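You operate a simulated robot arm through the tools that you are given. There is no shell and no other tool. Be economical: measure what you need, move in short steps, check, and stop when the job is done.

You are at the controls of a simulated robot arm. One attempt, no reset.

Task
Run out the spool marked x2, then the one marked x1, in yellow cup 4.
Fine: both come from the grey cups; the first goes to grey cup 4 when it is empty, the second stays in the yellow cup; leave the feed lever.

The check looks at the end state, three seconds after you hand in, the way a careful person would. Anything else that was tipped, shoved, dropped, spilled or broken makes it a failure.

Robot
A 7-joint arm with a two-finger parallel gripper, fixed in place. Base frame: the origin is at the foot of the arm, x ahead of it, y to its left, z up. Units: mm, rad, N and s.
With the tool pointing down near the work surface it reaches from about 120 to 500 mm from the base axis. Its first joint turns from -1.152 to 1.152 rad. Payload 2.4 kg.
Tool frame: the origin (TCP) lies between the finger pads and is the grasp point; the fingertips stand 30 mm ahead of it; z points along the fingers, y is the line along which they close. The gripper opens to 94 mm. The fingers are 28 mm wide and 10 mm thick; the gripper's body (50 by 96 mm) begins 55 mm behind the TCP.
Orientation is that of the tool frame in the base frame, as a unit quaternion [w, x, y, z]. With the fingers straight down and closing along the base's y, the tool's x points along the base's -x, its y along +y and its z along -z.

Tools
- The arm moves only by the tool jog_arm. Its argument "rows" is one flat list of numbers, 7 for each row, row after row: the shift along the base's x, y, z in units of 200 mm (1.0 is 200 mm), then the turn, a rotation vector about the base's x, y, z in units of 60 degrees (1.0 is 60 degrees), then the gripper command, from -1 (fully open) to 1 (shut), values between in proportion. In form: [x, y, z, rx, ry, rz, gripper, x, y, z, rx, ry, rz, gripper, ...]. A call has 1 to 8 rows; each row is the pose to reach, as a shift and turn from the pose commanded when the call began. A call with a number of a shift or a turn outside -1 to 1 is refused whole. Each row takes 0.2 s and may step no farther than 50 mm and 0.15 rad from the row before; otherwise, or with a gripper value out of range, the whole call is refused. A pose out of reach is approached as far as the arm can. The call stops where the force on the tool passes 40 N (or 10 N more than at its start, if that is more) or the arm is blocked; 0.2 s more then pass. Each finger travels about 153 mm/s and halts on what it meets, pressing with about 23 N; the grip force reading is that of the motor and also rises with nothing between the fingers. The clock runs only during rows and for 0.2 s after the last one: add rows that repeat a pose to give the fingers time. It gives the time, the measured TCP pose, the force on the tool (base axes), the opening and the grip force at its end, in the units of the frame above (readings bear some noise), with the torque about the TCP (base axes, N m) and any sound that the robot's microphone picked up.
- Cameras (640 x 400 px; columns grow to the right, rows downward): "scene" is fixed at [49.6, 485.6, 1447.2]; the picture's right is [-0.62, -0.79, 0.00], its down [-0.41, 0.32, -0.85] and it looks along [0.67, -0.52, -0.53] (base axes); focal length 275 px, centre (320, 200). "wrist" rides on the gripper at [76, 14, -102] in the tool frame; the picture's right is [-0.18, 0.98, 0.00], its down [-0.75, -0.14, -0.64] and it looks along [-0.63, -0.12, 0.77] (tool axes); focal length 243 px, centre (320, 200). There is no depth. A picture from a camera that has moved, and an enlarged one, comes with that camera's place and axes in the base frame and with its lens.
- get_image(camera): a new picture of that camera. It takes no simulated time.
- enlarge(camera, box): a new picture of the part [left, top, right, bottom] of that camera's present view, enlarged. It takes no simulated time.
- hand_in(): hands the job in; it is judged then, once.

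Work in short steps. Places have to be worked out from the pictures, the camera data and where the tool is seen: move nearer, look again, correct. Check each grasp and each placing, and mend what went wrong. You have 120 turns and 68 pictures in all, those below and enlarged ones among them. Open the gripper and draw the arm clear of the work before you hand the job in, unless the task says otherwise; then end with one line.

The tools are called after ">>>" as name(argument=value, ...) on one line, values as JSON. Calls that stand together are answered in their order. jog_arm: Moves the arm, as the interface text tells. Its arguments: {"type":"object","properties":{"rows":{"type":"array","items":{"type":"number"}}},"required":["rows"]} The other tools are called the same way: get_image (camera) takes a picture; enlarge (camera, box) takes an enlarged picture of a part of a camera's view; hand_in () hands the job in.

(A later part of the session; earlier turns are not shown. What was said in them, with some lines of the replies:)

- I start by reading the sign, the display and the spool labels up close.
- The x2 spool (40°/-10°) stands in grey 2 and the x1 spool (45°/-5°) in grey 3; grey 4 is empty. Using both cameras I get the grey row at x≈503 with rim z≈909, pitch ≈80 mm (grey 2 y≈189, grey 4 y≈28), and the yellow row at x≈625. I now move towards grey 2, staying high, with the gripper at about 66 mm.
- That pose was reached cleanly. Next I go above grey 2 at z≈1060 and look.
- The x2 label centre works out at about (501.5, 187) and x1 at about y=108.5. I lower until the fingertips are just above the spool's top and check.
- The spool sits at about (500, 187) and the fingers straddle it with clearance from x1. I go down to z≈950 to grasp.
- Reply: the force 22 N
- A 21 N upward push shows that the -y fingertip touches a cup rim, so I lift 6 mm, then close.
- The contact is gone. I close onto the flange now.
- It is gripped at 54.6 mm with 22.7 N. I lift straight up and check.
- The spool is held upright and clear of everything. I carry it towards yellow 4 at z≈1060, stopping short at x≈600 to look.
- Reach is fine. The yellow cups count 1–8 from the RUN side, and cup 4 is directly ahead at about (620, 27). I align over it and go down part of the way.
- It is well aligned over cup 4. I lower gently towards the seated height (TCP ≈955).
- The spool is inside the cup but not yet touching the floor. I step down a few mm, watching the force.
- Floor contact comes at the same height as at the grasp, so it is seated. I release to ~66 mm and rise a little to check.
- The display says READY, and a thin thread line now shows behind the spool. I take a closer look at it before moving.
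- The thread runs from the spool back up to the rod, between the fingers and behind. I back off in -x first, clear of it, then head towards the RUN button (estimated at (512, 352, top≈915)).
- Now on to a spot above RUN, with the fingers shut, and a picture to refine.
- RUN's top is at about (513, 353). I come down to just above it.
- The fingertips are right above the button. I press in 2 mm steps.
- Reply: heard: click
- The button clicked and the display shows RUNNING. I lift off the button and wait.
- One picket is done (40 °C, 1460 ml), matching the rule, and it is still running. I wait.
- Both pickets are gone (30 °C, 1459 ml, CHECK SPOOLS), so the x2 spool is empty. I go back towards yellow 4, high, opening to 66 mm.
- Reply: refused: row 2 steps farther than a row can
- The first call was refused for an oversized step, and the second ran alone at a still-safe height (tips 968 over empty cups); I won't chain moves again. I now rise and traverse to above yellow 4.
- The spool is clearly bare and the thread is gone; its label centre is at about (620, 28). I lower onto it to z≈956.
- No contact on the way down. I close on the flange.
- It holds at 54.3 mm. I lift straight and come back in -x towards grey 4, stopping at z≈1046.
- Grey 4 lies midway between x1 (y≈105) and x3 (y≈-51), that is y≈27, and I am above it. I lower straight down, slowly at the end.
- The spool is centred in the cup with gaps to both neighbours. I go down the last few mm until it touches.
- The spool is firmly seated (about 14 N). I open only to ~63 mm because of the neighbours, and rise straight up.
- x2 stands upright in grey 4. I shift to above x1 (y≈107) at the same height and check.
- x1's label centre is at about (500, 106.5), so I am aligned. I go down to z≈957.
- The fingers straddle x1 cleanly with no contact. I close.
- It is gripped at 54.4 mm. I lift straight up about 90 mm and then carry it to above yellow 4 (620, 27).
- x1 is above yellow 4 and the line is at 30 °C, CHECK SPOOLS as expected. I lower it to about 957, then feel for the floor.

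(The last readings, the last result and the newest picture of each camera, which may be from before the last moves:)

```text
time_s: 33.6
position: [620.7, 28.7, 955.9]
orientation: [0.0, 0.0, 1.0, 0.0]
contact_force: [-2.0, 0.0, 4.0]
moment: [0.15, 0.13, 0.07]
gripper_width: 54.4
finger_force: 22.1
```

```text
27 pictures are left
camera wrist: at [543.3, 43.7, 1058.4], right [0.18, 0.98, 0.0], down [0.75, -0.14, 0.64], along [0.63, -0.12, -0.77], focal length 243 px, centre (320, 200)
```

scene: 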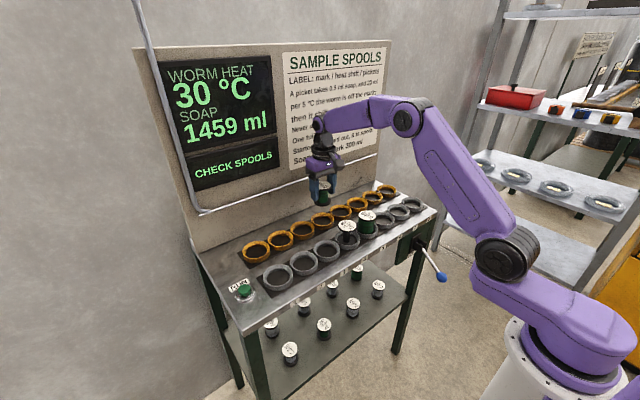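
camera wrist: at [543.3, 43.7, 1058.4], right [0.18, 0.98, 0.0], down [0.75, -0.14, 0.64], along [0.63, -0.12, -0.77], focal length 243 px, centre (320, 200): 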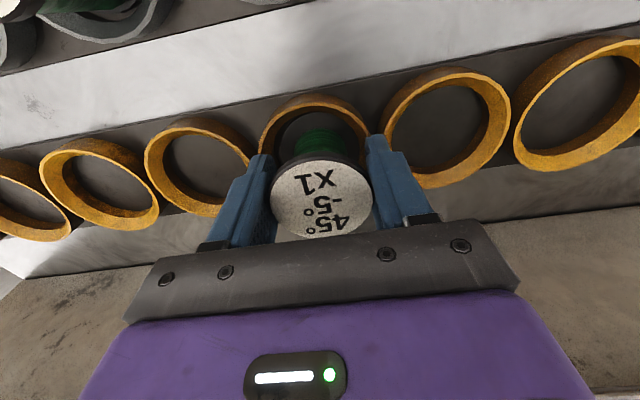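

It touches the floor at the expected height. I press 1 mm more, release, and rise ~90 mm straight up, then check.

>>> jog_arm(rows=[0, 0, -0.005, 0, 0, 0, 0.2, 0, 0, 0, 0, 0, 0, -0.4, 0, 0, 0, 0, 0, 0, -0.4, 0, 0, 0.1, 0, 0, 0, -0.4, 0, 0, 0.25, 0, 0, 0, -0.4, 0, 0, 0.45, 0, 0, 0, -0.4])

>>> get_image(camera="scene")

>>> get_image(camera="wrist")

```text
time_s: 35.0
position: [621.3, 25.3, 1045.4]
orientation: [0.0, 0.0, 1.0, 0.0]
contact_force: [0.2, 0.3, 0.1]
moment: [-0.01, -0.02, 0.01]
gripper_width: 66.1
finger_force: 0.0
```

```text
26 pictures are left
```

scene: 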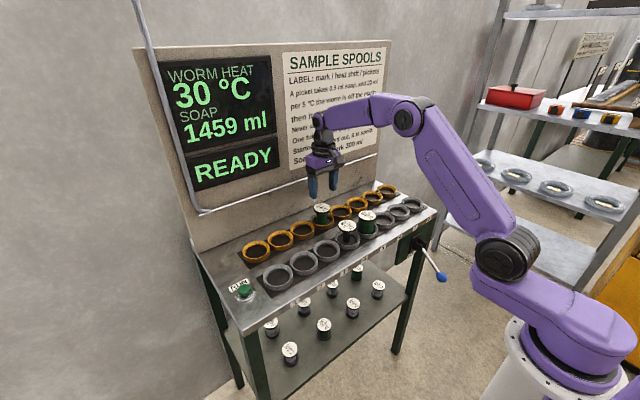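

```text
25 pictures are left
camera wrist: at [544.8, 40.6, 1147.7], right [0.18, 0.98, 0.0], down [0.75, -0.14, 0.64], along [0.63, -0.12, -0.77], focal length 243 px, centre (320, 200)
```

wrist: 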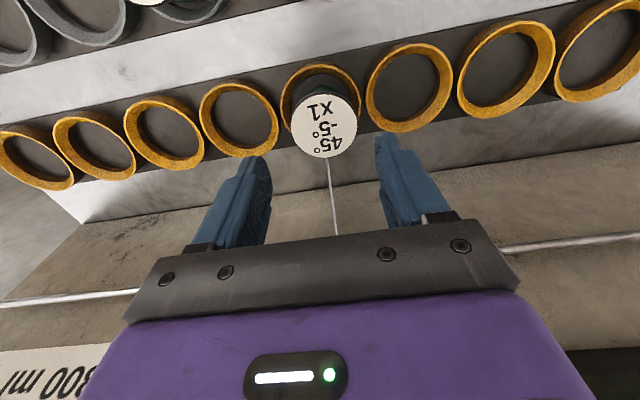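

READY again at 30 °C. I back off in -x clear of the thread and go towards RUN on the same path as before.

>>> jog_arm(rows=[-0.22, 0, 0.06, 0, 0, 0, -0.4, -0.44, 0, 0.12, 0, 0, 0, -0.4, -0.54, 0.2, 0.12, 0, 0, 0, 0.2, -0.54, 0.42, 0.12, 0, 0, 0, 0.6, -0.54, 0.64, 0.12, 0, 0, 0, 1, -0.54, 0.86, 0.12, 0, 0, 0, 1])

```text
time_s: 36.4
position: [511.6, 195.7, 1068.5]
orientation: [0.0, 0.0, 1.0, 0.0]
contact_force: [0.3, 1.1, 0.4]
moment: [0.02, -0.02, 0.03]
gripper_width: 0.0
finger_force: 22.3
```

Next, to above RUN at about (513, 353), z≈960.

>>> jog_arm(rows=[0.004, 0.22, -0.05, 0, 0, 0, 1, 0.004, 0.44, -0.1, 0, 0, 0, 1, 0.004, 0.62, -0.2, 0, 0, 0, 1, 0.004, 0.775, -0.3, 0, 0, 0, 1, 0.004, 0.775, -0.44, 0, 0, 0, 1, 0.004, 0.775, -0.55, 0, 0, 0, 1, 0.004, 0.775, -0.55, 0, 0, 0, 1])

>>> enlarge(camera="scene", box=[190, 220, 340, 320])

```text
time_s: 38.0
position: [514.3, 353.5, 959.8]
orientation: [0.0, 0.0, 1.0, 0.0]
contact_force: [-0.3, -0.5, 0.6]
moment: [0.0, 0.02, 0.02]
gripper_width: 0.0
finger_force: 23.4
```

```text
4.00 times, centred on (265, 270) of scene
camera zoom: at [49.6, 485.6, 1447.2], right [-0.62, -0.79, 0.0], down [-0.41, 0.32, -0.85], along [0.67, -0.52, -0.53], focal length 1098 px, centre (540, -80)
```

zoom: 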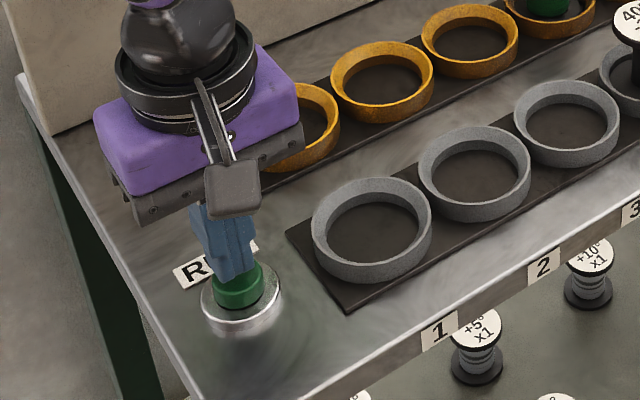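

I am positioned as before, 14 mm above the pressing depth (946). I press the button.

>>> jog_arm(rows=[0, 0, -0.03, 0, 0, 0, 1, 0, 0, -0.042, 0, 0, 0, 1, 0, 0, -0.052, 0, 0, 0, 1, 0, 0, -0.062, 0, 0, 0, 1, 0, 0, -0.07, 0, 0, 0, 1])

```text
time_s: 39.2
position: [513.0, 354.3, 946.5]
orientation: [0.001, 0.0, 1.0, 0.0]
contact_force: [-3.2, -2.7, 11.3]
moment: [-0.14, 0.11, -0.03]
gripper_width: 0.0
finger_force: 23.5
heard: click
```

It clicked. I lift off and wait for the single picket to run.

>>> jog_arm(rows=[0, 0, 0.1, 0, 0, 0, 1, 0, 0, 0.3, 0, 0, 0, 1, 0, 0, 0.3, 0, 0, 0, 1, 0, 0, 0.3, 0, 0, 0, 1, 0, 0, 0.3, 0, 0, 0, 1, 0, 0, 0.3, 0, 0, 0, 1, 0, 0, 0.3, 0, 0, 0, 1, 0, 0, 0.3, 0, 0, 0, 1])

>>> get_image(camera="scene")

```text
time_s: 41.0
position: [514.3, 353.9, 1007.4]
orientation: [0.0, 0.0, 1.0, -0.001]
contact_force: [0.5, -0.1, 0.6]
moment: [0.0, -0.01, 0.03]
gripper_width: 0.1
finger_force: 23.0
```

```text
23 pictures are left
```

scene: 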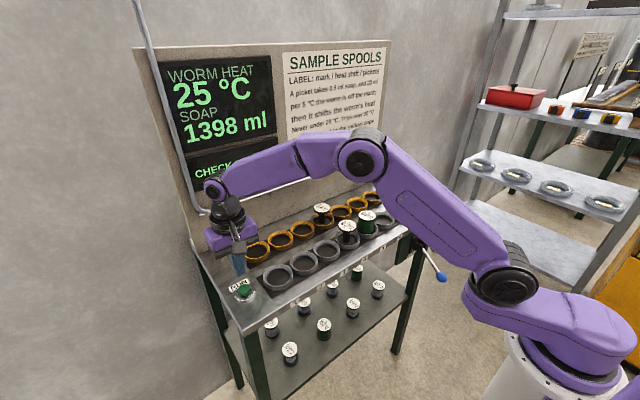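

The run is done: 25 °C, 1398 ml, as computed. I open the gripper and draw the arm up and back, clear of the work.

>>> jog_arm(rows=[0, 0, 0.2, 0, 0, 0, 0, -0.05, 0, 0.42, 0, 0, 0, -1, -0.15, -0.1, 0.6, 0, 0, 0, -1, -0.3, -0.22, 0.7, 0, 0, 0, -1, -0.45, -0.36, 0.8, 0, 0, 0, -1, -0.6, -0.5, 0.9, 0, 0, 0, -1, -0.75, -0.64, 0.98, 0, 0, 0, -1])

>>> get_image(camera="scene")

>>> enlarge(camera="scene", box=[230, 170, 450, 310])

```text
time_s: 42.6
position: [364.0, 225.7, 1200.8]
orientation: [0.0, 0.0, 1.0, 0.0]
contact_force: [0.3, 0.5, -0.3]
moment: [0.04, 0.0, 0.03]
gripper_width: 94.1
finger_force: 0.1
```

```text
22 pictures are left
```

scene: 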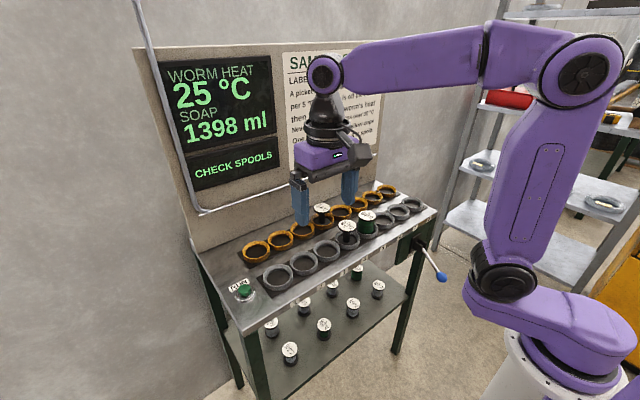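

```text
2.86 times, centred on (340, 240) of scene
camera zoom: at [49.6, 485.6, 1447.3], right [-0.62, -0.79, 0.0], down [-0.41, 0.32, -0.85], along [0.67, -0.52, -0.53], focal length 785 px, centre (263, 86)
```

zoom: 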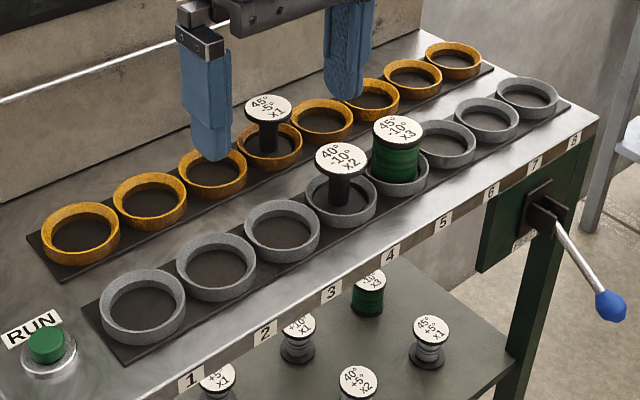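

Empty x1 stands in yellow 4, empty x2 in grey 4, x3 and the lever are untouched, and the arm is clear with the gripper open. I hand in.

>>> hand_in()

```text
The job is handed in.
```

The x2 spool and then the x1 spool were run out in yellow cup 4; the empty x2 now stands in grey cup 4, the empty x1 stays in yellow cup 4, and the feed lever was left alone.
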